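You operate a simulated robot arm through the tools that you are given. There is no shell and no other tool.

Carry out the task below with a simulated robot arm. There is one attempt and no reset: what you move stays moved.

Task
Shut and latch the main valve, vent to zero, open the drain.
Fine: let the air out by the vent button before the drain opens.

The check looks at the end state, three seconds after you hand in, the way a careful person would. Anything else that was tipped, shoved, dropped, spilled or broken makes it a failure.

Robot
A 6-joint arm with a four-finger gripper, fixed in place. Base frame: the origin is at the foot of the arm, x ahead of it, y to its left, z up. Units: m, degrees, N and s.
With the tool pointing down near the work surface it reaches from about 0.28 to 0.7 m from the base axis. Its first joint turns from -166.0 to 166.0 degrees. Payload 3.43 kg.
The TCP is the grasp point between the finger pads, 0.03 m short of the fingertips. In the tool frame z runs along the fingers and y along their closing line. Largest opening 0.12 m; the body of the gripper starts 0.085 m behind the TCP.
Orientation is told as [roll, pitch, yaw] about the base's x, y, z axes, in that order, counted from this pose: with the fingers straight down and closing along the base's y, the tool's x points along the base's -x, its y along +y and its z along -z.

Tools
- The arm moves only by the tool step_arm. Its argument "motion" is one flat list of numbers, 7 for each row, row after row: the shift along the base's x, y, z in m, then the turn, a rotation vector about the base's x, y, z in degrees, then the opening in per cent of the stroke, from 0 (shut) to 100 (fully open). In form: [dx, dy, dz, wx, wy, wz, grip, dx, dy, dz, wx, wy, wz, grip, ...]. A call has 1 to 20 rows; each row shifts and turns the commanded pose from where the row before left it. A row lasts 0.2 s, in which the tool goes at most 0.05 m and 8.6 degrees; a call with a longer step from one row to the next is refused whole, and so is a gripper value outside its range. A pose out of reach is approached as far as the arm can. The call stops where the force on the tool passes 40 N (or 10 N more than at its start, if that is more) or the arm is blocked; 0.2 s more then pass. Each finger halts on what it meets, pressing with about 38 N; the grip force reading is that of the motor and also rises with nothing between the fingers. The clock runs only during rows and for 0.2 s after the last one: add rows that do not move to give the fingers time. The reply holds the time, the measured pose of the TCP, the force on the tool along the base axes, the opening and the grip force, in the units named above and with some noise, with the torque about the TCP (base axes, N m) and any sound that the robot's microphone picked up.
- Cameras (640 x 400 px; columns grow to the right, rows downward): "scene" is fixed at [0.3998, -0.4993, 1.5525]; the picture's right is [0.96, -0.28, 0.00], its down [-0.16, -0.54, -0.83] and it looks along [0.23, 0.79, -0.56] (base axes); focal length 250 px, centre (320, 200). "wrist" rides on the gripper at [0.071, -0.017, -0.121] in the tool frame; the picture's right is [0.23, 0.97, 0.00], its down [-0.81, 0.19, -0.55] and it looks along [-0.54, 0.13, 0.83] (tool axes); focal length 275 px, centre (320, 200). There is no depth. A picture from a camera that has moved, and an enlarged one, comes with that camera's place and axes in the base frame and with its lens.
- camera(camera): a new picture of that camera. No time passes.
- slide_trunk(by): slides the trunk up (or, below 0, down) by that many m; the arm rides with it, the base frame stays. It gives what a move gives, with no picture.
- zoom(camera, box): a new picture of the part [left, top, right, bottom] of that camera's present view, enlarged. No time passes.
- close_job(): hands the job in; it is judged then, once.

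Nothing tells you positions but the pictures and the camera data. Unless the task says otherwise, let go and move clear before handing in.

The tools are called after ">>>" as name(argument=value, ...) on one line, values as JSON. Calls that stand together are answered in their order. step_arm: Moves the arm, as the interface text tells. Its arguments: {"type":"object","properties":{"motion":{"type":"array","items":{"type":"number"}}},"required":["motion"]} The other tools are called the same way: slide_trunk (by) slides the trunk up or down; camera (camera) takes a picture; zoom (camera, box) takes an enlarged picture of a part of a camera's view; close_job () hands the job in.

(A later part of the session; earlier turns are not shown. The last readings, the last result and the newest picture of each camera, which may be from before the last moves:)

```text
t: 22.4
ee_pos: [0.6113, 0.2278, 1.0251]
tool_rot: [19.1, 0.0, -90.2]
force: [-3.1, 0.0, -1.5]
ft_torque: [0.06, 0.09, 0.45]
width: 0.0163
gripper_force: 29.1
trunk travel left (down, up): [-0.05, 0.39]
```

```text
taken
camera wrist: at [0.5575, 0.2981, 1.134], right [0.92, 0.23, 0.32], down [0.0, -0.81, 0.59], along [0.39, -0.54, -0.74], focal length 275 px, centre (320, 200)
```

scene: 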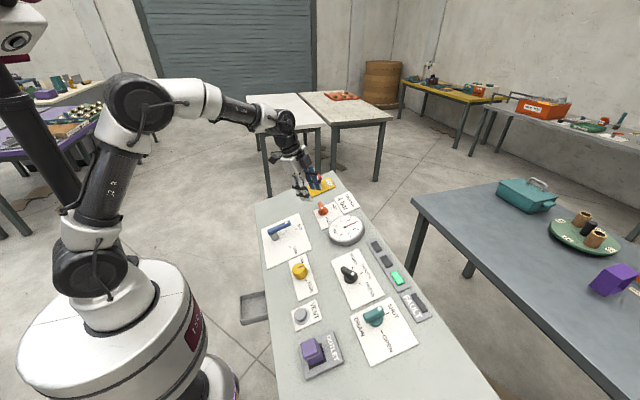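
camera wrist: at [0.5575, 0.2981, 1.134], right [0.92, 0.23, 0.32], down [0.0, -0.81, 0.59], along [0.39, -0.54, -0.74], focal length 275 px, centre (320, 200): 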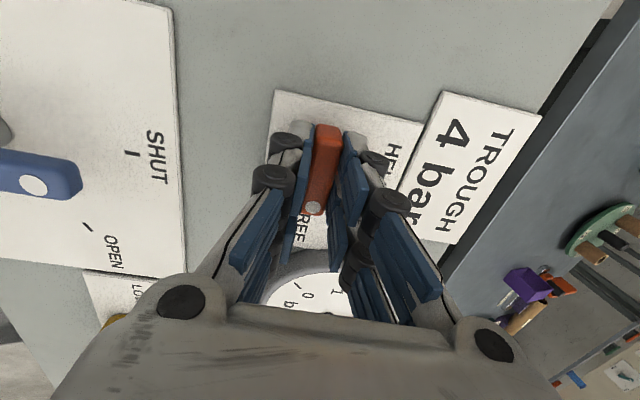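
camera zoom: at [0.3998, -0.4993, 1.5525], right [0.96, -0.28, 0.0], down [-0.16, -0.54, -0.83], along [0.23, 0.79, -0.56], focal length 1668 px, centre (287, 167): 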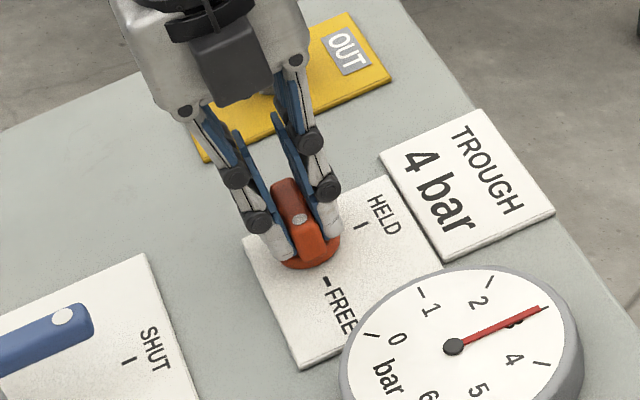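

The blade is held firmly between the fingers (16 mm, 29 N). Turning anticlockwise takes the dot from FREE to HELD, so I'll turn the first third and check.

>>> step_arm(motion=[0, 0, 0, -2.31, 0, 6.61, 5, 0, 0, 0, -2.31, 0, 6.61, 5, 0, 0, 0, -2.31, 0, 6.61, 5, 0, 0, 0, -2.31, 0, 6.61, 5])

>>> zoom(camera="scene", box=[285, 175, 365, 235])

```text
t: 23.4
ee_pos: [0.6109, 0.2265, 1.0249]
tool_rot: [17.1, -8.9, -63.5]
force: [-1.4, 3.1, -7.3]
ft_torque: [1.3, 0.72, 0.38]
width: 0.0162
gripper_force: 45.0
trunk travel left (down, up): [-0.05, 0.39]
```

```text
6.67 times, centred on (325, 205) of scene
camera zoom: at [0.3998, -0.4993, 1.5525], right [0.96, -0.28, 0.0], down [-0.16, -0.54, -0.83], along [0.23, 0.79, -0.56], focal length 1668 px, centre (287, 167)
```

zoom: 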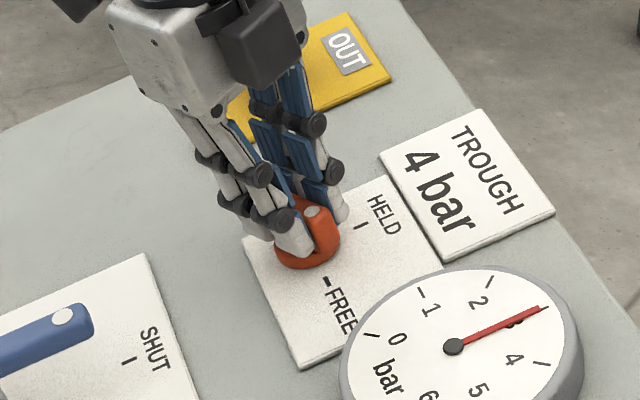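

The latch is turning with the tool and forces are small. I'll continue the turn.

>>> step_arm(motion=[0, 0, 0, -2.31, 0, 6.61, 5, 0, 0, 0, -2.31, 0, 6.61, 5, 0, 0, 0, -2.31, 0, 6.61, 5, 0, 0, 0, -2.31, 0, 6.61, 5])

>>> zoom(camera="scene", box=[285, 175, 365, 235])

```text
t: 24.4
ee_pos: [0.6097, 0.2273, 1.0251]
tool_rot: [10.8, -15.8, -35.6]
force: [-10.5, -1.1, -8.4]
ft_torque: [0.57, 1.21, 0.14]
width: 0.016
gripper_force: 45.2
trunk travel left (down, up): [-0.05, 0.39]
```

```text
6.67 times, centred on (325, 205) of scene
camera zoom: at [0.3998, -0.4993, 1.5525], right [0.96, -0.28, 0.0], down [-0.16, -0.54, -0.83], along [0.23, 0.79, -0.56], focal length 1668 px, centre (287, 167)
```

zoom: 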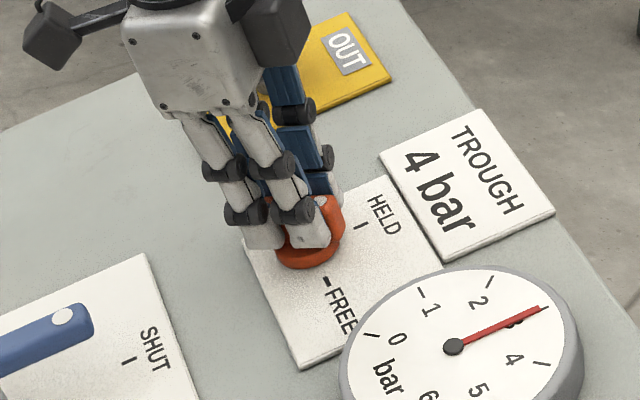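

It's about 55° round now, with only a light side force. I'll finish the turn to HELD, easing the tool slightly to relieve that force.

>>> step_arm(motion=[-0.0003, 0, 0, -2.31, 0, 6.61, 5, -0.0003, 0, 0, -2.31, 0, 6.61, 5, -0.0003, 0, 0, -2.31, 0, 6.61, 5, -0.0003, 0, 0, -2.31, 0, 6.61, 5, 0, 0, 0, -1.98, 0, 5.66, 5])

>>> zoom(camera="scene", box=[285, 175, 365, 235])

>>> camera(camera="wrist")

```text
t: 25.6
ee_pos: [0.6104, 0.2255, 1.0242]
tool_rot: [0.0, -19.3, -0.1]
force: [-6.7, -13.7, -14.9]
ft_torque: [-0.31, -0.42, -0.15]
width: 0.0159
gripper_force: 44.3
trunk travel left (down, up): [-0.05, 0.39]
```

```text
6.67 times, centred on (325, 205) of scene
camera zoom: at [0.3998, -0.4993, 1.5525], right [0.96, -0.28, 0.0], down [-0.16, -0.54, -0.83], along [0.23, 0.79, -0.56], focal length 1668 px, centre (287, 167)
```

zoom: 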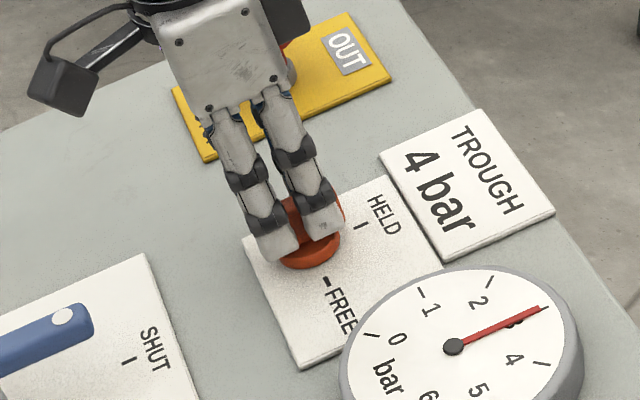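

```text
taken
camera wrist: at [0.5037, 0.208, 1.1155], right [-0.21, 0.97, -0.08], down [0.58, 0.19, 0.79], along [0.78, 0.12, -0.61], focal length 275 px, centre (320, 200)
```

wrist: 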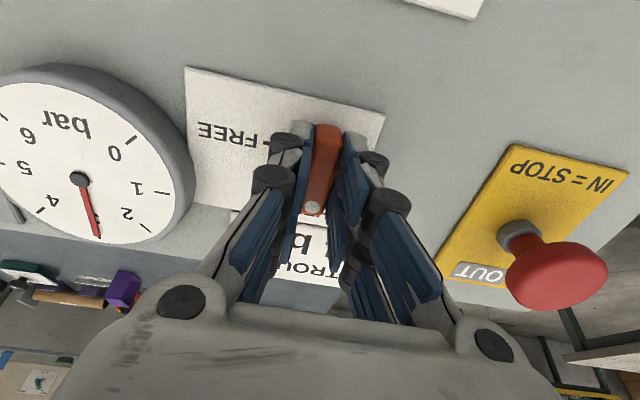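

The latch points up-slope at HELD. I'll open the fingers a little, lift straight off along the normal and check both controls.

>>> step_arm(motion=[0, 0, 0, 0, 0, 0, 20, 0, 0, 0, 0, 0, 0, 40, 0, 0, 0, 0, 0, 0, 45, -0.0062, 0, 0.0176, 0, 0, 0, 45, -0.0082, 0, 0.0236, 0, 0, 0, 45, -0.0099, 0, 0.0283, 0, 0, 0, 45, -0.0099, 0, 0.0283, 0, 0, 0, 45])

>>> zoom(camera="scene", box=[255, 165, 375, 265])

>>> camera(camera="wrist")

```text
t: 27.1
ee_pos: [0.5729, 0.227, 1.1248]
tool_rot: [0.0, -19.4, -0.1]
force: [-0.4, 0.1, -0.1]
ft_torque: [0.01, 0.01, 0.0]
width: 0.0542
gripper_force: 0.0
trunk travel left (down, up): [-0.05, 0.39]
```

```text
4.00 times, centred on (315, 215) of scene
camera zoom: at [0.3998, -0.4993, 1.5525], right [0.96, -0.28, 0.0], down [-0.16, -0.54, -0.83], along [0.23, 0.79, -0.56], focal length 1001 px, centre (340, 140)
```

zoom: 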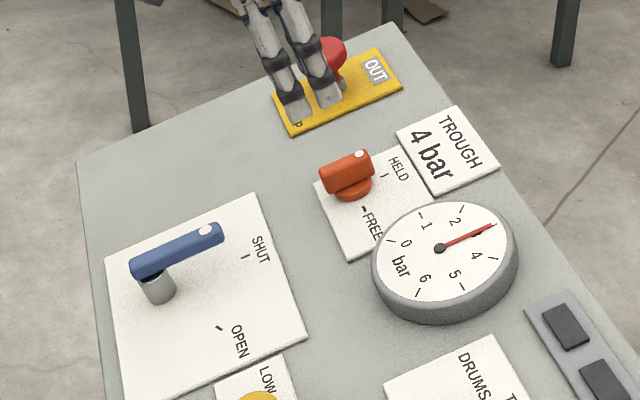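

```text
taken
camera wrist: at [0.4672, 0.2093, 1.2143], right [-0.21, 0.97, -0.08], down [0.58, 0.19, 0.79], along [0.78, 0.12, -0.61], focal length 275 px, centre (320, 200)
```

wrist: 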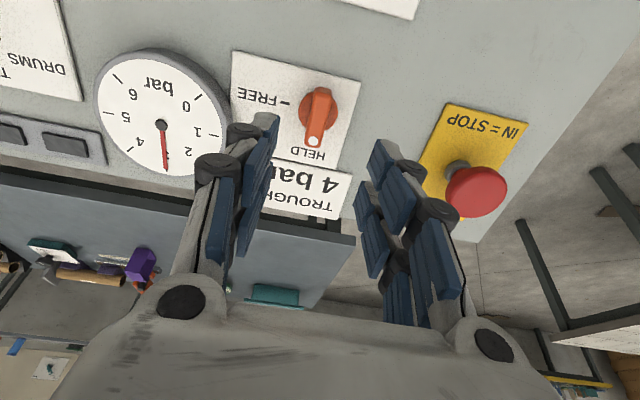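

Latch is at HELD and the lever at SHUT. The gauge still reads about 3 bar, so venting is next. I'll close the fingers and carry the arm high over the panel to above the VENT button near (0.458, −0.124).

>>> step_arm(motion=[-0.0164, -0.0351, -0.0065, 0, 0, 0, 0, -0.0164, -0.0351, -0.0065, 0, 0, 0, 0, -0.0164, -0.0351, -0.0065, 0, 0, 0, 0, -0.0164, -0.0351, -0.0065, 0, 0, 0, 0, -0.0164, -0.0351, -0.0065, 0, 0, 0, 0, -0.0164, -0.0351, -0.0065, 0, 0, 0, 0, -0.0164, -0.0351, -0.0065, 0, 0, 0, 0, -0.0164, -0.0351, -0.0065, 0, 0, 0, 0, -0.0164, -0.0351, -0.0065, 0, 0, 0, 0, -0.0164, -0.0351, -0.0065, 0, 0, 0, 0, 0, 0, 0, 0, 0, 0, 0])

>>> camera(camera="scene")

>>> camera(camera="wrist")

>>> zoom(camera="scene", box=[260, 270, 360, 350])

```text
t: 29.6
ee_pos: [0.4116, -0.1218, 1.0573]
tool_rot: [0.1, -19.4, -0.3]
force: [-0.9, -0.5, 0.3]
ft_torque: [0.02, -0.01, 0.0]
width: 0.0003
gripper_force: 33.0
trunk travel left (down, up): [-0.05, 0.39]
```

```text
taken
```

scene: 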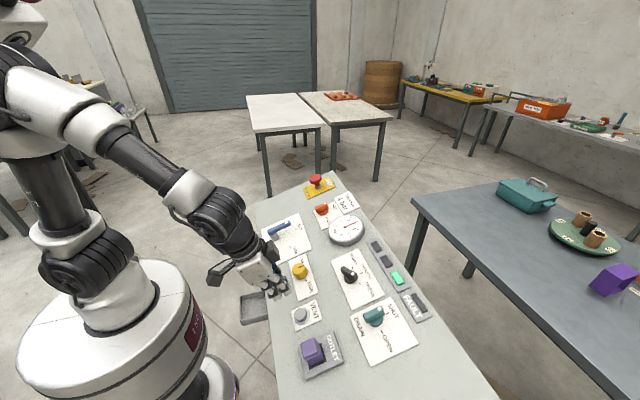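

```text
taken
camera wrist: at [0.3048, -0.1394, 1.1474], right [-0.21, 0.97, -0.08], down [0.58, 0.19, 0.79], along [0.78, 0.12, -0.61], focal length 275 px, centre (320, 200)
```

wrist: 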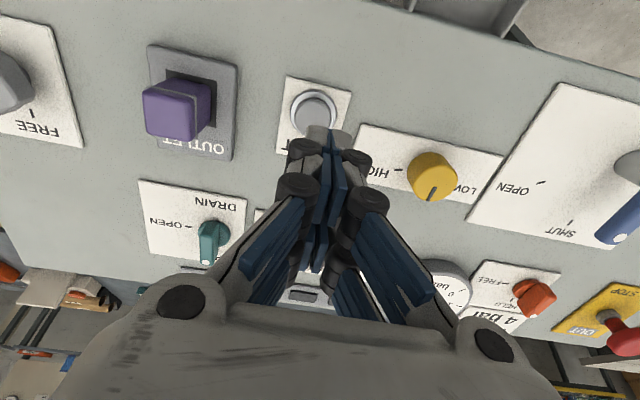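

```text
5.00 times, centred on (310, 310) of scene
camera zoom: at [0.3998, -0.4993, 1.5525], right [0.96, -0.28, 0.0], down [-0.16, -0.54, -0.83], along [0.23, 0.79, -0.56], focal length 1251 px, centre (370, -350)
```

zoom: 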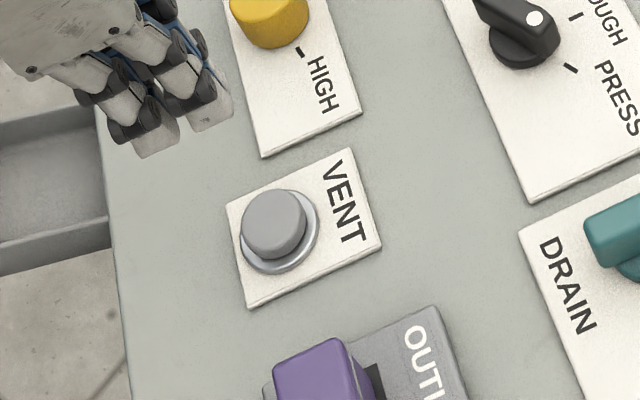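

The vent button is below me, but the left edge of the wrist view shows another grey knob marked FREE, off the scene view. I need to see what it is before going on, so I'll raise up and move further right to look.

>>> step_arm(motion=[0, -0.03, 0.025, 0, 0, 0, 0, 0, -0.035, 0.025, 0, 0, 0, 0, 0, -0.035, 0.025, 0, 0, 0, 0, 0, -0.035, 0.02, 0, 0, 0, 0, 0, 0, 0, 0, 0, 0, 0])

>>> camera(camera="wrist")

>>> zoom(camera="wrist", box=[0, 0, 320, 220])

```text
t: 30.8
ee_pos: [0.41, -0.2594, 1.1536]
tool_rot: [0.1, -19.4, -0.2]
force: [-1.0, 0.5, -0.1]
ft_torque: [-0.02, -0.02, -0.01]
width: 0.0
gripper_force: 33.7
trunk travel left (down, up): [-0.05, 0.39]
```

```text
taken
camera wrist: at [0.3045, -0.2766, 1.2449], right [-0.21, 0.97, -0.08], down [0.58, 0.19, 0.79], along [0.78, 0.13, -0.61], focal length 275 px, centre (320, 200)
```

wrist: 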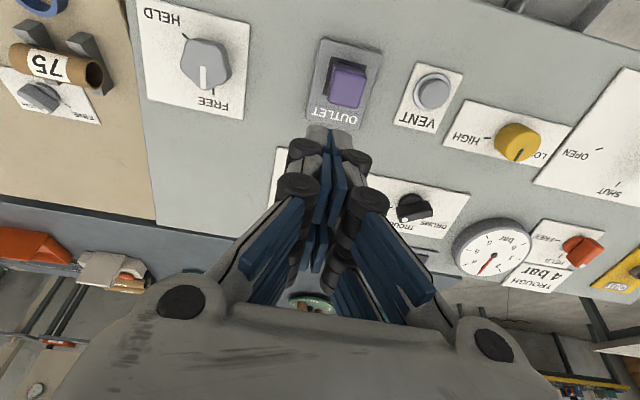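

```text
1.82 times, centred on (160, 110) of wrist
camera zoom: at [0.3045, -0.2766, 1.2449], right [-0.21, 0.97, -0.08], down [0.58, 0.19, 0.79], along [0.78, 0.13, -0.61], focal length 500 px, centre (611, 364)
```

zoom: 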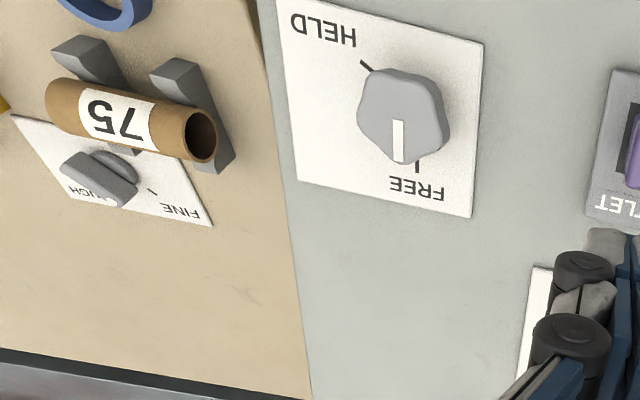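

There is a second, grey FREE/HELD knob at the far right of the panel. I need to work out which latch belongs to the main valve, so I'll rise for a full view and look for any labels.

>>> step_arm(motion=[-0.005, -0.01, 0.04, 0, 0, 0, 0, -0.005, -0.01, 0.04, 0, 0, 0, 0, -0.005, -0.01, 0.04, 0, 0, 0, 0, -0.005, -0.01, 0.04, 0, 0, 0, 0, 0, -0.01, 0.04, 0, 0, 0, 0, 0, 0, 0, 0, 0, 0, 0])

>>> camera(camera="wrist")

>>> zoom(camera="wrist", box=[60, 0, 380, 200])

>>> zoom(camera="wrist", box=[320, 0, 640, 200])

```text
t: 32.1
ee_pos: [0.3911, -0.3099, 1.3516]
tool_rot: [0.1, -19.4, -0.3]
force: [0.2, -0.1, 0.2]
ft_torque: [-0.01, 0.02, -0.04]
width: 0.0
gripper_force: 33.8
trunk travel left (down, up): [-0.05, 0.39]
```

```text
taken
camera wrist: at [0.2856, -0.3275, 1.4417], right [-0.21, 0.97, -0.08], down [0.58, 0.19, 0.79], along [0.78, 0.12, -0.61], focal length 275 px, centre (320, 200)
```

wrist: 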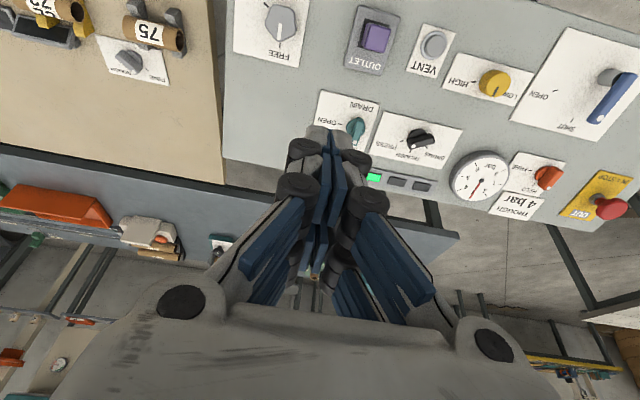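

```text
2.00 times, centred on (220, 100) of wrist
camera zoom: at [0.2856, -0.3275, 1.4417], right [-0.21, 0.97, -0.08], down [0.58, 0.19, 0.79], along [0.78, 0.12, -0.61], focal length 551 px, centre (520, 400)
```

zoom: 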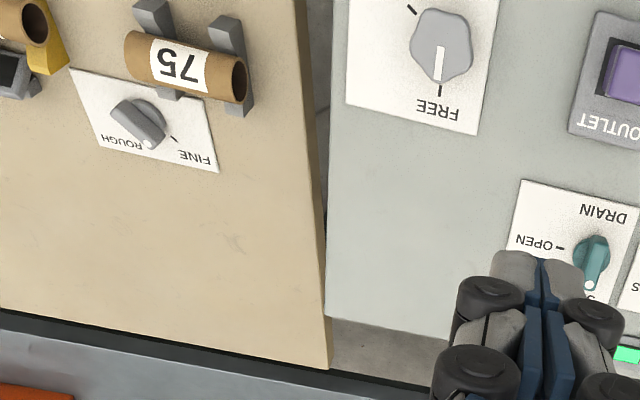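

```text
2.00 times, centred on (480, 100) of wrist
camera zoom: at [0.2856, -0.3275, 1.4417], right [-0.21, 0.97, -0.08], down [0.58, 0.19, 0.79], along [0.78, 0.12, -0.61], focal length 551 px, centre (0, 400)
```

zoom: 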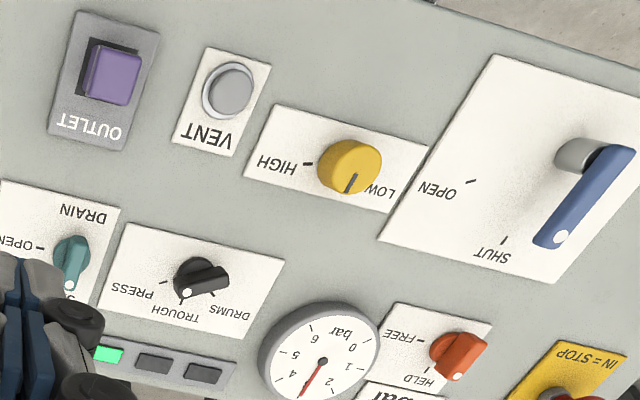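

The latch by the lever has an unlabelled twin: a grey knob whose plate I can only partly see. I'll tilt the tool back to vertical so the camera looks more steeply down and I can read its whole plate.

>>> step_arm(motion=[0, -0.02, 0, 0, 6.5, 0, 0, 0, -0.02, 0, 0, 6.5, 0, 0, 0, -0.02, 0, 0, 6.4, 0, 0, 0, 0, 0, 0, 0, 0, 0])

>>> camera(camera="wrist")

>>> zoom(camera="wrist", box=[160, 0, 480, 200])

>>> zoom(camera="scene", box=[260, 240, 450, 380])

```text
t: 33.1
ee_pos: [0.3834, -0.3623, 1.3381]
tool_rot: [-0.2, 0.0, -0.3]
force: [-0.6, -1.0, 0.4]
ft_torque: [0.05, 0.05, 0.02]
width: 0.0002
gripper_force: 33.7
out of reach, approached as far as the arm can: row 3
trunk travel left (down, up): [-0.05, 0.39]
```

```text
taken
camera wrist: at [0.313, -0.3785, 1.4601], right [-0.23, 0.97, 0.0], down [0.81, 0.19, 0.55], along [0.54, 0.12, -0.83], focal length 275 px, centre (320, 200)
```

wrist: 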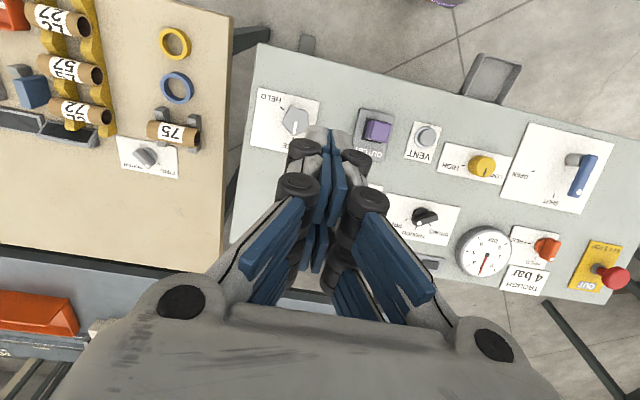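

```text
2.00 times, centred on (320, 100) of wrist
camera zoom: at [0.313, -0.3785, 1.4601], right [-0.23, 0.97, 0.0], down [0.81, 0.19, 0.55], along [0.54, 0.12, -0.83], focal length 551 px, centre (320, 400)
```

zoom: 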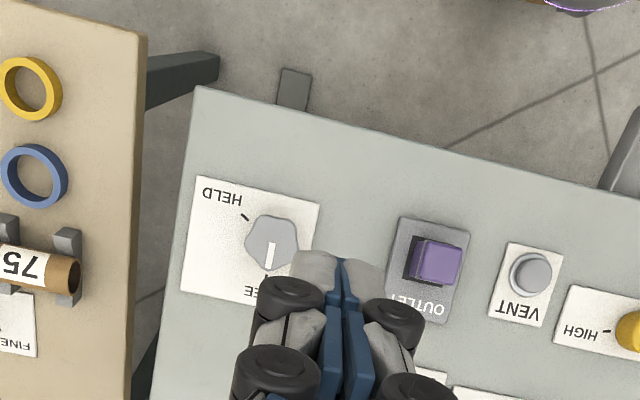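

```text
2.86 times, centred on (355, 310) of scene
camera zoom: at [0.3998, -0.4993, 1.5525], right [0.96, -0.28, 0.0], down [-0.16, -0.54, -0.83], along [0.23, 0.79, -0.56], focal length 715 px, centre (220, -114)
```

zoom: 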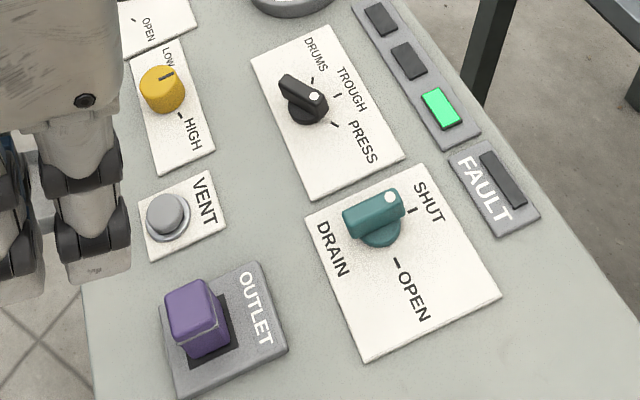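

The whole panel is visible now. The lever's only label is OPEN/SHUT, and there are two latches: orange next to the lever, and grey by the outlet at the far end. I'll settle it by feel: if orange holds the main valve, a gentle nudge towards OPEN should meet resistance. I'm going back to the lever's left side.

>>> step_arm(motion=[0.0047, 0.0434, -0.012, 0, -6.5, 0, 0, 0.0047, 0.0434, -0.012, 0, -6.5, 0, 0, 0.0047, 0.0434, -0.0168, 0, -6.4, 0, 0, 0.0047, 0.0434, -0.0168, 0, 0, 0, 0, 0.0047, 0.0434, -0.0168, 0, 0, 0, 0, 0.0047, 0.0434, -0.0168, 0, 0, 0, 0, 0.0047, 0.0434, -0.0168, 0, 0, 0, 0, 0.0047, 0.0434, -0.0168, 0, 0, 0, 0, 0.0047, 0.0434, -0.0168, 0, 0, 0, 0, 0.0047, 0.0434, -0.0168, 0, 0, 0, 0, 0.0047, 0.0434, -0.0168, 0, 0, 0, 0, 0.0047, 0.0434, -0.0168, 0, 0, 0, 0, 0.0047, 0.0434, -0.0168, 0, 0, 0, 0, 0.0047, 0.0434, -0.0168, 0, 0, 0, 0, 0, 0, 0, 0, 0, 0, 0])

>>> camera(camera="wrist")

>>> zoom(camera="scene", box=[245, 165, 365, 265])

```text
t: 36.4
ee_pos: [0.4474, 0.2454, 1.1169]
tool_rot: [0.1, -19.4, -0.3]
force: [-0.3, 0.3, -0.3]
ft_torque: [-0.02, 0.02, -0.01]
width: 0.0001
gripper_force: 33.9
trunk travel left (down, up): [-0.05, 0.39]
```

```text
taken
camera wrist: at [0.3409, 0.2279, 1.2064], right [-0.21, 0.97, -0.08], down [0.58, 0.19, 0.79], along [0.78, 0.12, -0.61], focal length 275 px, centre (320, 200)
```

wrist: 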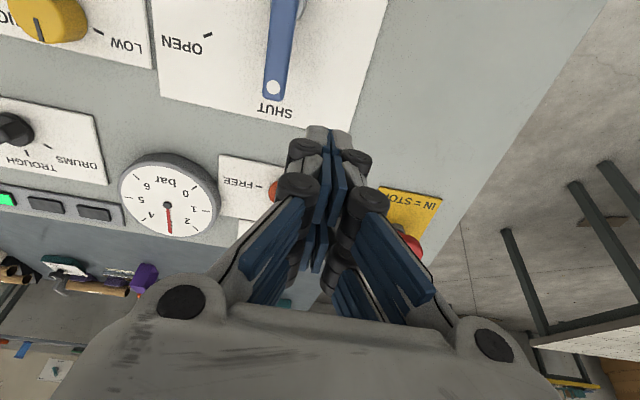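

```text
4.00 times, centred on (305, 215) of scene
camera zoom: at [0.3998, -0.4993, 1.5525], right [0.96, -0.28, 0.0], down [-0.16, -0.54, -0.83], along [0.23, 0.79, -0.56], focal length 1001 px, centre (380, 140)
```

zoom: 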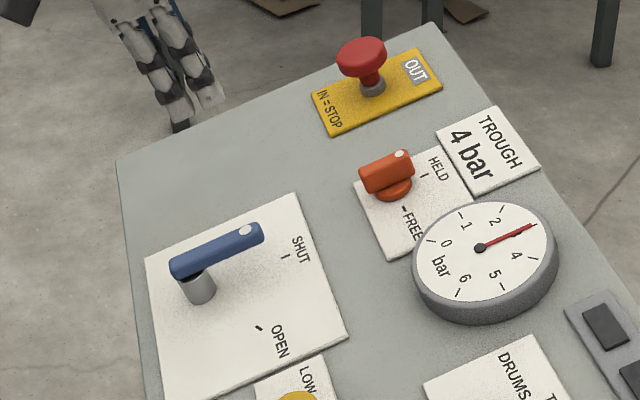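

The fingers are to the left of the lever. I'll descend beside it with about 2 cm to spare.

>>> step_arm(motion=[0.0055, 0.001, -0.028, 0, 0, 0, 0, 0.0055, 0.001, -0.028, 0, 0, 0, 0, 0.0055, 0.001, -0.028, 0, 0, 0, 0, 0.0055, 0.001, -0.028, 0, 0, 0, 0, 0.0057, 0, -0.027, 0, 0, 0, 0, 0, 0, 0, 0, 0, 0, 0])

>>> zoom(camera="scene", box=[245, 185, 345, 265])

>>> camera(camera="wrist")

```text
t: 37.8
ee_pos: [0.4784, 0.2512, 0.9715]
tool_rot: [0.1, -19.5, -0.2]
force: [-0.1, 0.7, 0.0]
ft_torque: [-0.02, -0.02, 0.0]
width: 0.0
gripper_force: 33.4
trunk travel left (down, up): [-0.05, 0.39]
```

```text
5.00 times, centred on (295, 225) of scene
camera zoom: at [0.3998, -0.4993, 1.5525], right [0.96, -0.28, 0.0], down [-0.16, -0.54, -0.83], along [0.23, 0.79, -0.56], focal length 1251 px, centre (445, 75)
```

zoom: 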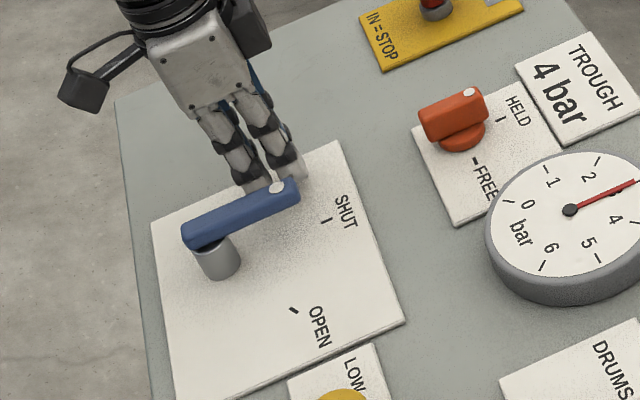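

```text
taken
camera wrist: at [0.3728, 0.2334, 1.063], right [-0.21, 0.97, -0.08], down [0.58, 0.19, 0.79], along [0.78, 0.12, -0.61], focal length 275 px, centre (320, 200)
```

wrist: 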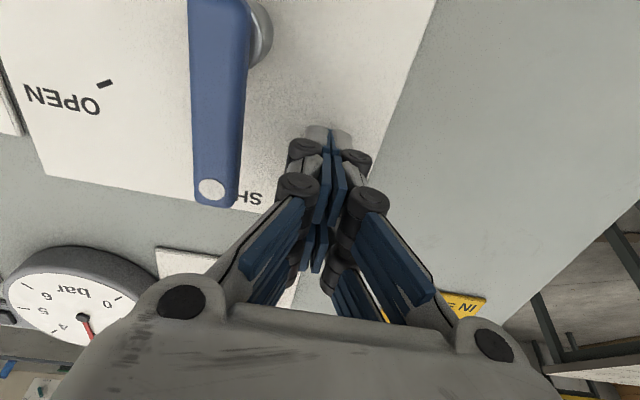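

The tips sit about 2 cm left of the lever with 14 mm clearance to the panel. I'll creep towards it in small steps and read the force.

>>> step_arm(motion=[0, -0.008, 0, 0, 0, 0, 0, 0, -0.006, 0, 0, 0, 0, 0, 0, 0, 0, 0, 0, 0, 0])

>>> step_arm(motion=[0, -0.004, 0, 0, 0, 0, 0, 0, 0, 0, 0, 0, 0, 0])

>>> step_arm(motion=[0, -0.003, 0, 0, 0, 0, 0, 0, 0, 0, 0, 0, 0, 0])

```text
t: 38.5
ee_pos: [0.4779, 0.2369, 0.9726]
tool_rot: [0.1, -19.4, -0.4]
force: [0.1, 0.2, -0.2]
ft_torque: [-0.03, 0.0, -0.01]
width: 0.0
gripper_force: 33.7
trunk travel left (down, up): [-0.05, 0.39]
```

```text
t: 39.1
ee_pos: [0.4787, 0.2322, 0.9733]
tool_rot: [0.0, -19.5, -0.2]
force: [-0.5, -0.4, 0.0]
ft_torque: [-0.03, 0.02, 0.01]
width: 0.0
gripper_force: 33.3
trunk travel left (down, up): [-0.05, 0.39]
```

```text
t: 39.8
ee_pos: [0.4772, 0.2298, 0.9739]
tool_rot: [0.0, -19.3, -0.3]
force: [0.2, -0.5, -0.3]
ft_torque: [0.0, 0.0, 0.02]
width: 0.0001
gripper_force: 33.7
trunk travel left (down, up): [-0.05, 0.39]
```

No contact yet. I'll keep creeping in 2 mm steps.

>>> step_arm(motion=[0, -0.002, 0, 0, 0, 0, 0, 0, 0, 0, 0, 0, 0, 0])

>>> step_arm(motion=[0, -0.002, 0, 0, 0, 0, 0, 0, 0, 0, 0, 0, 0, 0])

>>> zoom(camera="wrist", box=[180, 0, 400, 240])

>>> zoom(camera="scene", box=[255, 195, 325, 250])

```text
t: 40.4
ee_pos: [0.4776, 0.2275, 0.9739]
tool_rot: [0.1, -19.3, -0.2]
force: [1.1, 1.3, -0.5]
ft_torque: [0.0, 0.02, -0.02]
width: 0.0
gripper_force: 33.2
trunk travel left (down, up): [-0.05, 0.39]
```

```text
t: 41.0
ee_pos: [0.4773, 0.2258, 0.9743]
tool_rot: [-0.1, -19.4, -0.3]
force: [2.3, 4.1, 0.5]
ft_torque: [-0.03, 0.0, 0.03]
width: 0.0
gripper_force: 33.4
trunk travel left (down, up): [-0.05, 0.39]
```

```text
1.67 times, centred on (290, 120) of wrist
camera zoom: at [0.3715, 0.2084, 1.0644], right [-0.21, 0.97, -0.08], down [0.58, 0.19, 0.79], along [0.78, 0.12, -0.61], focal length 459 px, centre (370, 333)
```

zoom: 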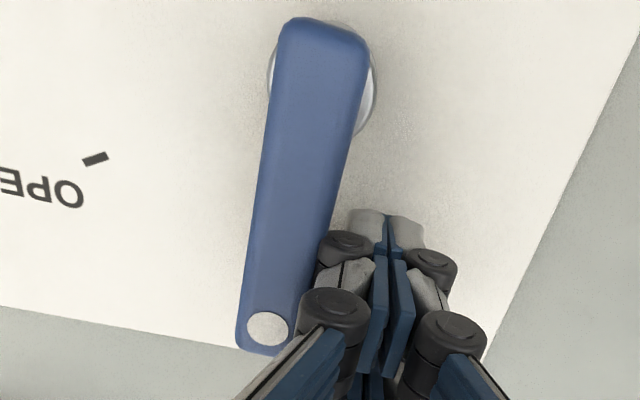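

```text
7.27 times, centred on (290, 222) of scene
camera zoom: at [0.3998, -0.4993, 1.5525], right [0.96, -0.28, 0.0], down [-0.16, -0.54, -0.83], along [0.23, 0.79, -0.56], focal length 1820 px, centre (538, 36)
```

zoom: 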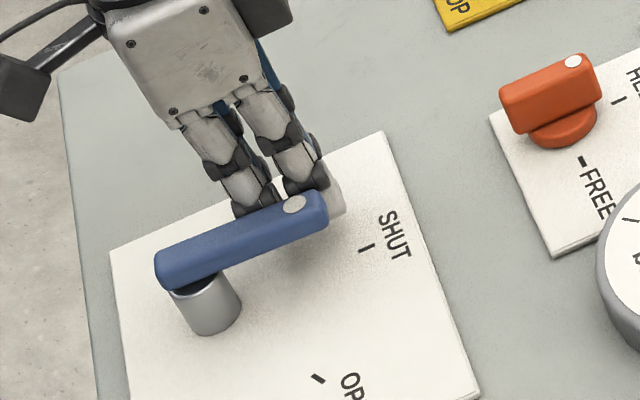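

Light contact has started (about 4 N). I'll press 2 mm more; a held lever should push back, while a free one moved earlier at under 1 N.

>>> step_arm(motion=[0, -0.002, 0, 0, 0, 0, 0, 0, 0, 0, 0, 0, 0, 0])

>>> zoom(camera="wrist", box=[180, 0, 400, 240])

```text
t: 41.5
ee_pos: [0.4775, 0.2245, 0.9738]
tool_rot: [0.1, -19.4, -0.3]
force: [0.7, 8.6, -0.2]
ft_torque: [0.02, 0.0, -0.11]
width: 0.0
gripper_force: 33.6
trunk travel left (down, up): [-0.05, 0.39]
```

```text
1.67 times, centred on (290, 120) of wrist
camera zoom: at [0.3715, 0.2077, 1.0644], right [-0.21, 0.97, -0.08], down [0.58, 0.19, 0.79], along [0.78, 0.13, -0.61], focal length 459 px, centre (370, 333)
```

zoom: 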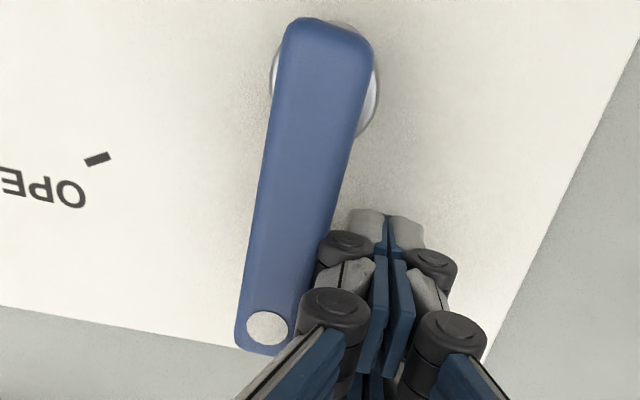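

The force grows to 8.6 N and the lever hardly moves. I'll press a further 2 mm to tell a latch from a small detent.

>>> step_arm(motion=[0, -0.002, 0, 0, 0, 0, 0, 0, 0, 0, 0, 0, 0, 0])

>>> zoom(camera="wrist", box=[180, 0, 400, 240])

```text
t: 42.1
ee_pos: [0.4774, 0.2243, 0.975]
tool_rot: [0.0, -19.3, -0.3]
force: [-1.6, 25.3, -4.8]
ft_torque: [0.02, -0.09, -0.42]
width: 0.0
gripper_force: 33.3
trunk travel left (down, up): [-0.05, 0.39]
```

```text
1.67 times, centred on (290, 120) of wrist
camera zoom: at [0.3715, 0.2075, 1.0645], right [-0.21, 0.97, -0.08], down [0.58, 0.19, 0.79], along [0.79, 0.13, -0.61], focal length 459 px, centre (370, 333)
```

zoom: 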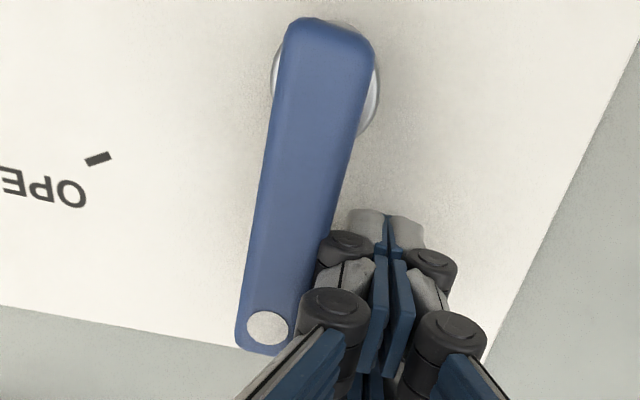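

The force rose to 25 N with no movement, so the orange latch really does hold the main valve and the grey knob isn't needed. I'll back off, lift clear and check the lever's alignment.

>>> step_arm(motion=[0, 0.006, 0, 0, 0, 0, 0, 0, 0.015, 0, 0, 0, 0, 0, -0.0066, 0, 0.0189, 0, 0, 0, 0, -0.0099, 0, 0.0283, 0, 0, 0, 0, -0.0132, 0, 0.0378, 0, 0, 0, 0, -0.0132, 0, 0.0378, 0, 0, 0, 0, 0, 0, 0, 0, 0, 0, 0])

>>> zoom(camera="scene", box=[250, 160, 370, 260])

>>> zoom(camera="wrist", box=[180, 0, 400, 140])

```text
t: 43.8
ee_pos: [0.4351, 0.2424, 1.1006]
tool_rot: [0.0, -19.3, -0.2]
force: [-0.5, 0.6, -0.1]
ft_torque: [-0.01, 0.0, -0.01]
width: 0.0002
gripper_force: 33.7
trunk travel left (down, up): [-0.05, 0.39]
```

```text
4.00 times, centred on (310, 210) of scene
camera zoom: at [0.3998, -0.4993, 1.5525], right [0.96, -0.28, 0.0], down [-0.16, -0.54, -0.83], along [0.23, 0.79, -0.56], focal length 1001 px, centre (360, 160)
```

zoom: 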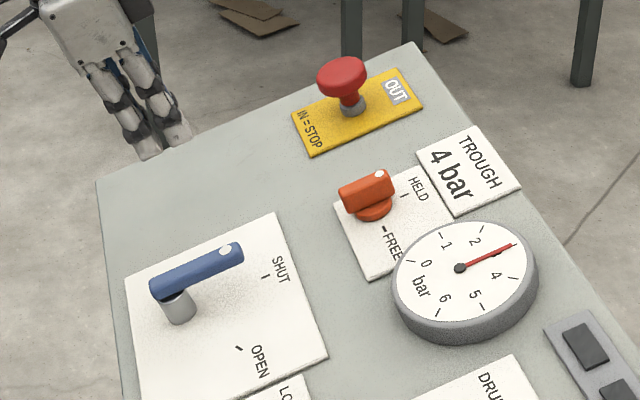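

```text
2.86 times, centred on (290, 70) of wrist
camera zoom: at [0.3287, 0.2259, 1.1913], right [-0.21, 0.97, -0.08], down [0.58, 0.19, 0.79], along [0.78, 0.12, -0.61], focal length 786 px, centre (406, 571)
```

zoom: 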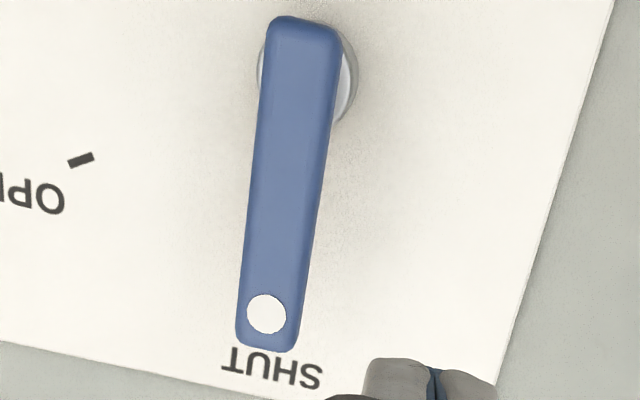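

The lever is aligned with SHUT and latched. Now I'll go back over the VENT button, centred near (0.459, −0.126) with its cap about 2 cm high.

>>> step_arm(motion=[-0.001, -0.0409, -0.005, 0, 0, 0, 0, -0.001, -0.0409, -0.005, 0, 0, 0, 0, -0.001, -0.0409, -0.005, 0, 0, 0, 0, -0.001, -0.0409, -0.005, 0, 0, 0, 0, -0.001, -0.0409, -0.005, 0, 0, 0, 0, -0.001, -0.0409, -0.005, 0, 0, 0, 0, -0.001, -0.0409, -0.005, 0, 0, 0, 0, -0.001, -0.0409, -0.005, 0, 0, 0, 0, -0.001, -0.0409, -0.005, 0, 0, 0, 0, 0, 0, 0, 0, 0, 0, 0])

>>> camera(camera="wrist")

>>> zoom(camera="scene", box=[260, 260, 360, 340])

```text
t: 46.0
ee_pos: [0.4291, -0.1266, 1.0544]
tool_rot: [0.1, -19.5, -0.3]
force: [0.2, -0.6, 0.1]
ft_torque: [0.01, -0.01, -0.01]
width: 0.0
gripper_force: 33.1
trunk travel left (down, up): [-0.05, 0.39]
```

```text
taken
camera wrist: at [0.3226, -0.1441, 1.1452], right [-0.21, 0.97, -0.08], down [0.58, 0.19, 0.79], along [0.78, 0.12, -0.61], focal length 275 px, centre (320, 200)
```

wrist: 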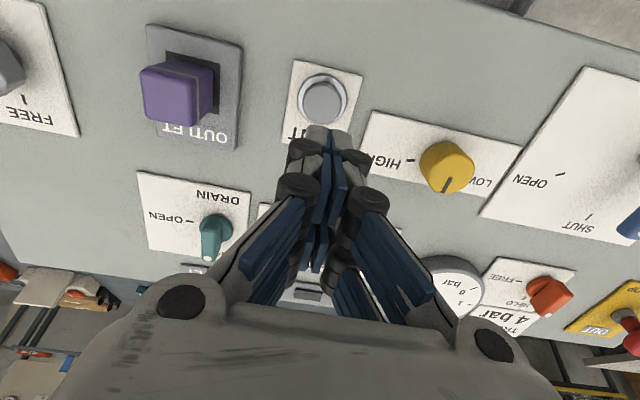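

```text
5.00 times, centred on (310, 300) of scene
camera zoom: at [0.3998, -0.4993, 1.5525], right [0.96, -0.28, 0.0], down [-0.16, -0.54, -0.83], along [0.23, 0.79, -0.56], focal length 1251 px, centre (370, -300)
```

zoom: 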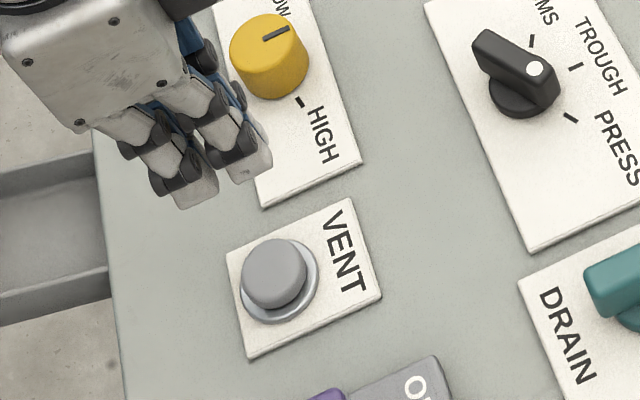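

The vent button is lined up just ahead of the tips. I'll descend to about 1.5 cm above the cap.

>>> step_arm(motion=[0.0032, -0.0001, -0.0248, 0, 0, 0, 0, 0.0032, -0.0001, -0.0248, 0, 0, 0, 0, 0.0031, -0.0001, -0.0248, 0, 0, 0, 0, 0, 0, 0, 0, 0, 0, 0])

>>> camera(camera="wrist")

>>> zoom(camera="scene", box=[270, 270, 350, 340])

```text
t: 47.0
ee_pos: [0.435, -0.1261, 0.981]
tool_rot: [0.1, -19.4, -0.3]
force: [0.3, 0.3, -0.6]
ft_torque: [0.02, 0.0, -0.02]
width: 0.0002
gripper_force: 33.1
trunk travel left (down, up): [-0.05, 0.39]
```

```text
taken
camera wrist: at [0.3288, -0.144, 1.0719], right [-0.21, 0.97, -0.08], down [0.58, 0.19, 0.79], along [0.78, 0.12, -0.61], focal length 275 px, centre (320, 200)
```

wrist: 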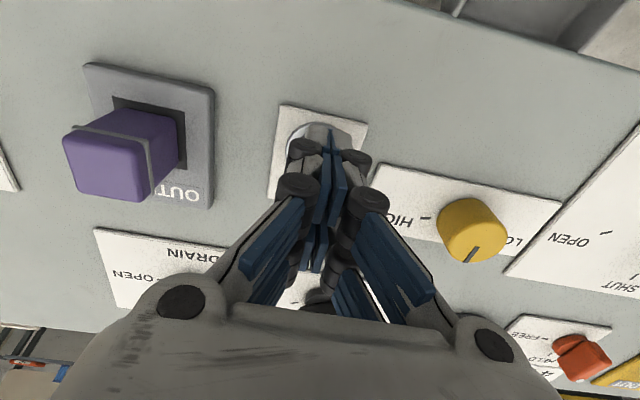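

```text
5.71 times, centred on (310, 305) of scene
camera zoom: at [0.3998, -0.4993, 1.5525], right [0.96, -0.28, 0.0], down [-0.16, -0.54, -0.83], along [0.23, 0.79, -0.56], focal length 1430 px, centre (377, -400)
```

zoom: 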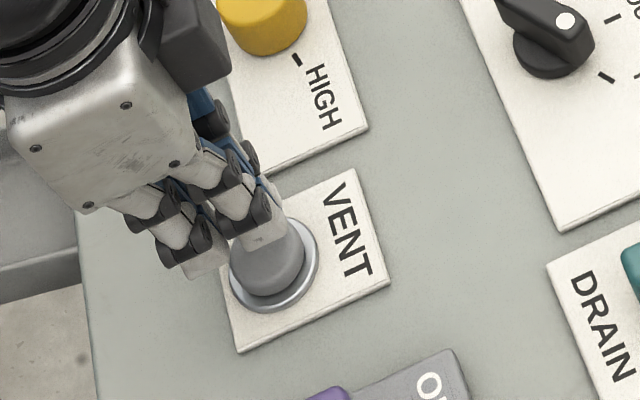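

The tips are slightly down-slope of the cap centre. I'll shift about 6 mm up-slope and come down to just above the cap.

>>> step_arm(motion=[0.0057, -0.001, 0.002, 0, 0, 0, 0, 0.004, 0, -0.0113, 0, 0, 0, 0, 0, 0, 0, 0, 0, 0, 0])

>>> zoom(camera="scene", box=[270, 270, 350, 340])

>>> zoom(camera="wrist", box=[240, 80, 400, 200])

```text
t: 47.8
ee_pos: [0.4443, -0.127, 0.9696]
tool_rot: [-0.1, -19.4, -0.3]
force: [-0.3, -0.1, 0.6]
ft_torque: [0.01, 0.03, 0.0]
width: 0.0
gripper_force: 33.5
trunk travel left (down, up): [-0.05, 0.39]
```

```text
5.71 times, centred on (310, 305) of scene
camera zoom: at [0.3998, -0.4993, 1.5525], right [0.96, -0.28, 0.0], down [-0.16, -0.54, -0.83], along [0.23, 0.79, -0.56], focal length 1430 px, centre (377, -400)
```

zoom: 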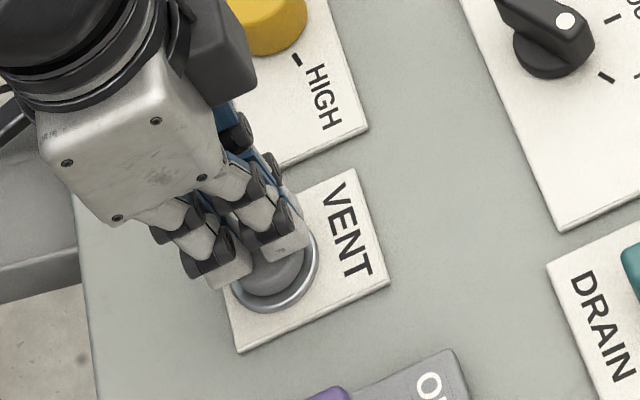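

```text
3.33 times, centred on (320, 140) of wrist
camera zoom: at [0.3383, -0.1443, 1.0598], right [-0.21, 0.97, -0.08], down [0.58, 0.19, 0.79], along [0.78, 0.12, -0.61], focal length 918 px, centre (320, 400)
```

zoom: 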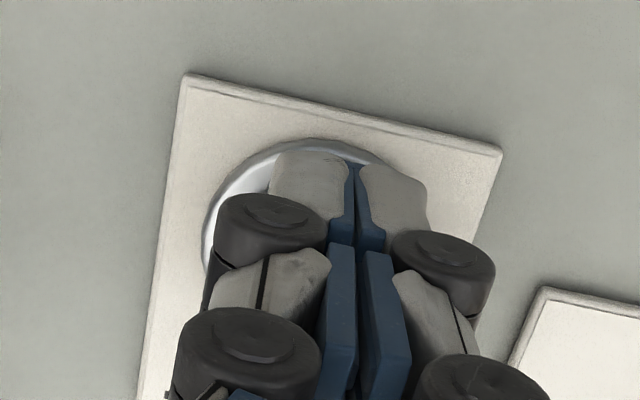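

The tips are centred on the vent cap. I'll press down along the normal in small steps and watch the force and the gauge.

>>> step_arm(motion=[0.001, 0, -0.0028, 0, 0, 0, 0, 0.001, 0, -0.0028, 0, 0, 0, 0, 0, 0, 0, 0, 0, 0, 0])

>>> zoom(camera="scene", box=[310, 205, 390, 255])

```text
t: 48.5
ee_pos: [0.4456, -0.1265, 0.9641]
tool_rot: [0.0, -19.5, -0.1]
force: [-1.3, 3.1, 4.9]
ft_torque: [0.06, 0.04, 0.0]
width: 0.006
gripper_force: 33.7
trunk travel left (down, up): [-0.05, 0.39]
heard: click
```

```text
8.00 times, centred on (350, 230) of scene
camera zoom: at [0.3998, -0.4993, 1.5525], right [0.96, -0.28, 0.0], down [-0.16, -0.54, -0.83], along [0.23, 0.79, -0.56], focal length 2002 px, centre (80, -40)
```

zoom: 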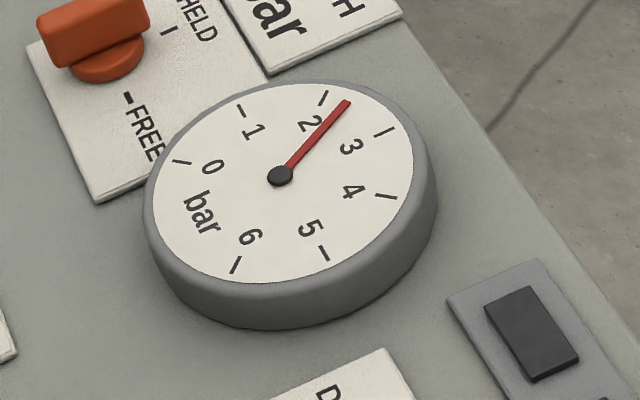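

There was a click and the gauge is dropping, now about 2.3 bar. I'll hold the button down and keep watching.

>>> step_arm(motion=[0, 0, 0, 0, 0, 0, 0, 0, 0, 0, 0, 0, 0, 0, 0, 0, 0, 0, 0, 0, 0, 0, 0, 0, 0, 0, 0, 0, 0, 0, 0, 0, 0, 0, 0])

>>> zoom(camera="scene", box=[310, 205, 390, 255])

```text
t: 49.8
ee_pos: [0.4468, -0.1268, 0.9641]
tool_rot: [0.0, -19.4, -0.1]
force: [0.4, -0.3, 5.7]
ft_torque: [0.03, 0.04, 0.01]
width: 0.0058
gripper_force: 32.8
trunk travel left (down, up): [-0.05, 0.39]
```

```text
8.00 times, centred on (350, 230) of scene
camera zoom: at [0.3998, -0.4993, 1.5525], right [0.96, -0.28, 0.0], down [-0.16, -0.54, -0.83], along [0.23, 0.79, -0.56], focal length 2002 px, centre (80, -40)
```

zoom: 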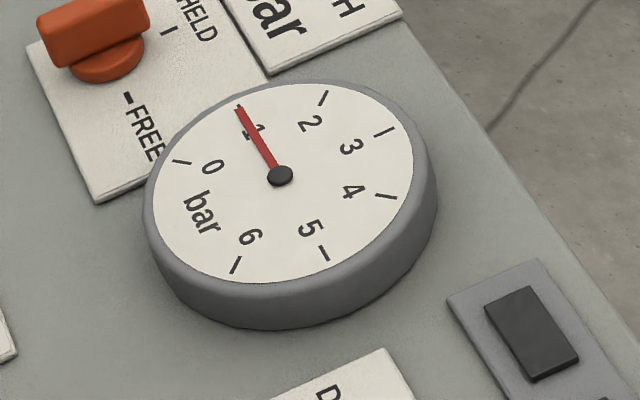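

The gauge is at 1 bar and still falling. I'll keep holding.

>>> step_arm(motion=[0, 0, 0, 0, 0, 0, 0, 0, 0, 0, 0, 0, 0, 0, 0, 0, 0, 0, 0, 0, 0, 0, 0, 0, 0, 0, 0, 0, 0, 0, 0, 0, 0, 0, 0, 0, 0, 0, 0, 0, 0, 0, 0, 0, 0, 0, 0, 0, 0])

>>> zoom(camera="scene", box=[310, 205, 390, 255])

```text
t: 51.4
ee_pos: [0.4455, -0.127, 0.9642]
tool_rot: [-0.1, -19.4, -0.2]
force: [-0.6, -0.1, 5.1]
ft_torque: [-0.02, 0.05, 0.0]
width: 0.0062
gripper_force: 33.4
trunk travel left (down, up): [-0.05, 0.39]
```

```text
8.00 times, centred on (350, 230) of scene
camera zoom: at [0.3998, -0.4993, 1.5525], right [0.96, -0.28, 0.0], down [-0.16, -0.54, -0.83], along [0.23, 0.79, -0.56], focal length 2002 px, centre (80, -40)
```

zoom: 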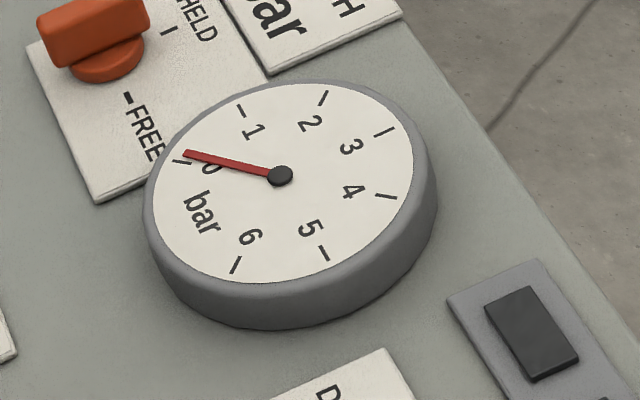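

It's nearly at zero. I'll hold a few seconds longer to make sure it's fully vented.

>>> step_arm(motion=[0, 0, 0, 0, 0, 0, 0, 0, 0, 0, 0, 0, 0, 0, 0, 0, 0, 0, 0, 0, 0, 0, 0, 0, 0, 0, 0, 0, 0, 0, 0, 0, 0, 0, 0, 0, 0, 0, 0, 0, 0, 0, 0, 0, 0, 0, 0, 0, 0, 0, 0, 0, 0, 0, 0, 0, 0, 0, 0, 0, 0, 0, 0, 0, 0, 0, 0, 0, 0, 0])

>>> zoom(camera="scene", box=[310, 205, 390, 255])

```text
t: 53.5
ee_pos: [0.4453, -0.1263, 0.9643]
tool_rot: [0.0, -19.5, -0.2]
force: [-1.4, 0.0, 5.1]
ft_torque: [0.01, 0.05, 0.03]
width: 0.006
gripper_force: 33.5
trunk travel left (down, up): [-0.05, 0.39]
```

```text
8.00 times, centred on (350, 230) of scene
camera zoom: at [0.3998, -0.4993, 1.5525], right [0.96, -0.28, 0.0], down [-0.16, -0.54, -0.83], along [0.23, 0.79, -0.56], focal length 2002 px, centre (80, -40)
```

zoom: 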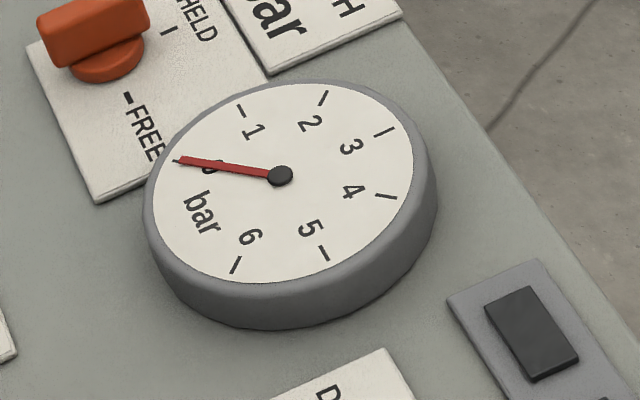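

The needle is on the 0 mark. I'll hold a little longer in case the last bit tails off slowly.

>>> step_arm(motion=[0, 0, 0, 0, 0, 0, 0, 0, 0, 0, 0, 0, 0, 0, 0, 0, 0, 0, 0, 0, 0, 0, 0, 0, 0, 0, 0, 0, 0, 0, 0, 0, 0, 0, 0, 0, 0, 0, 0, 0, 0, 0, 0, 0, 0, 0, 0, 0, 0, 0, 0, 0, 0, 0, 0, 0, 0, 0, 0, 0, 0, 0, 0, 0, 0, 0, 0, 0, 0, 0, 0, 0, 0, 0, 0, 0, 0, 0, 0, 0, 0, 0, 0, 0, 0, 0, 0, 0, 0, 0, 0, 0, 0, 0, 0, 0, 0, 0, 0, 0, 0, 0, 0, 0, 0])

>>> zoom(camera="scene", box=[310, 205, 390, 255])

```text
t: 56.8
ee_pos: [0.4451, -0.1265, 0.9639]
tool_rot: [0.0, -19.3, -0.3]
force: [-1.9, 0.3, 4.5]
ft_torque: [-0.01, 0.07, -0.03]
width: 0.0061
gripper_force: 33.7
trunk travel left (down, up): [-0.05, 0.39]
```

```text
8.00 times, centred on (350, 230) of scene
camera zoom: at [0.3998, -0.4993, 1.5525], right [0.96, -0.28, 0.0], down [-0.16, -0.54, -0.83], along [0.23, 0.79, -0.56], focal length 2002 px, centre (80, -40)
```

zoom: 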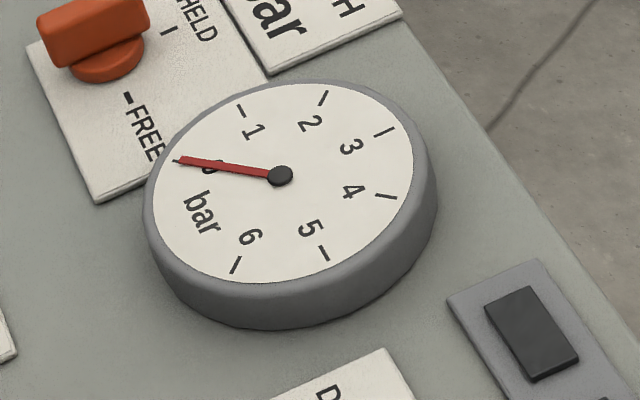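

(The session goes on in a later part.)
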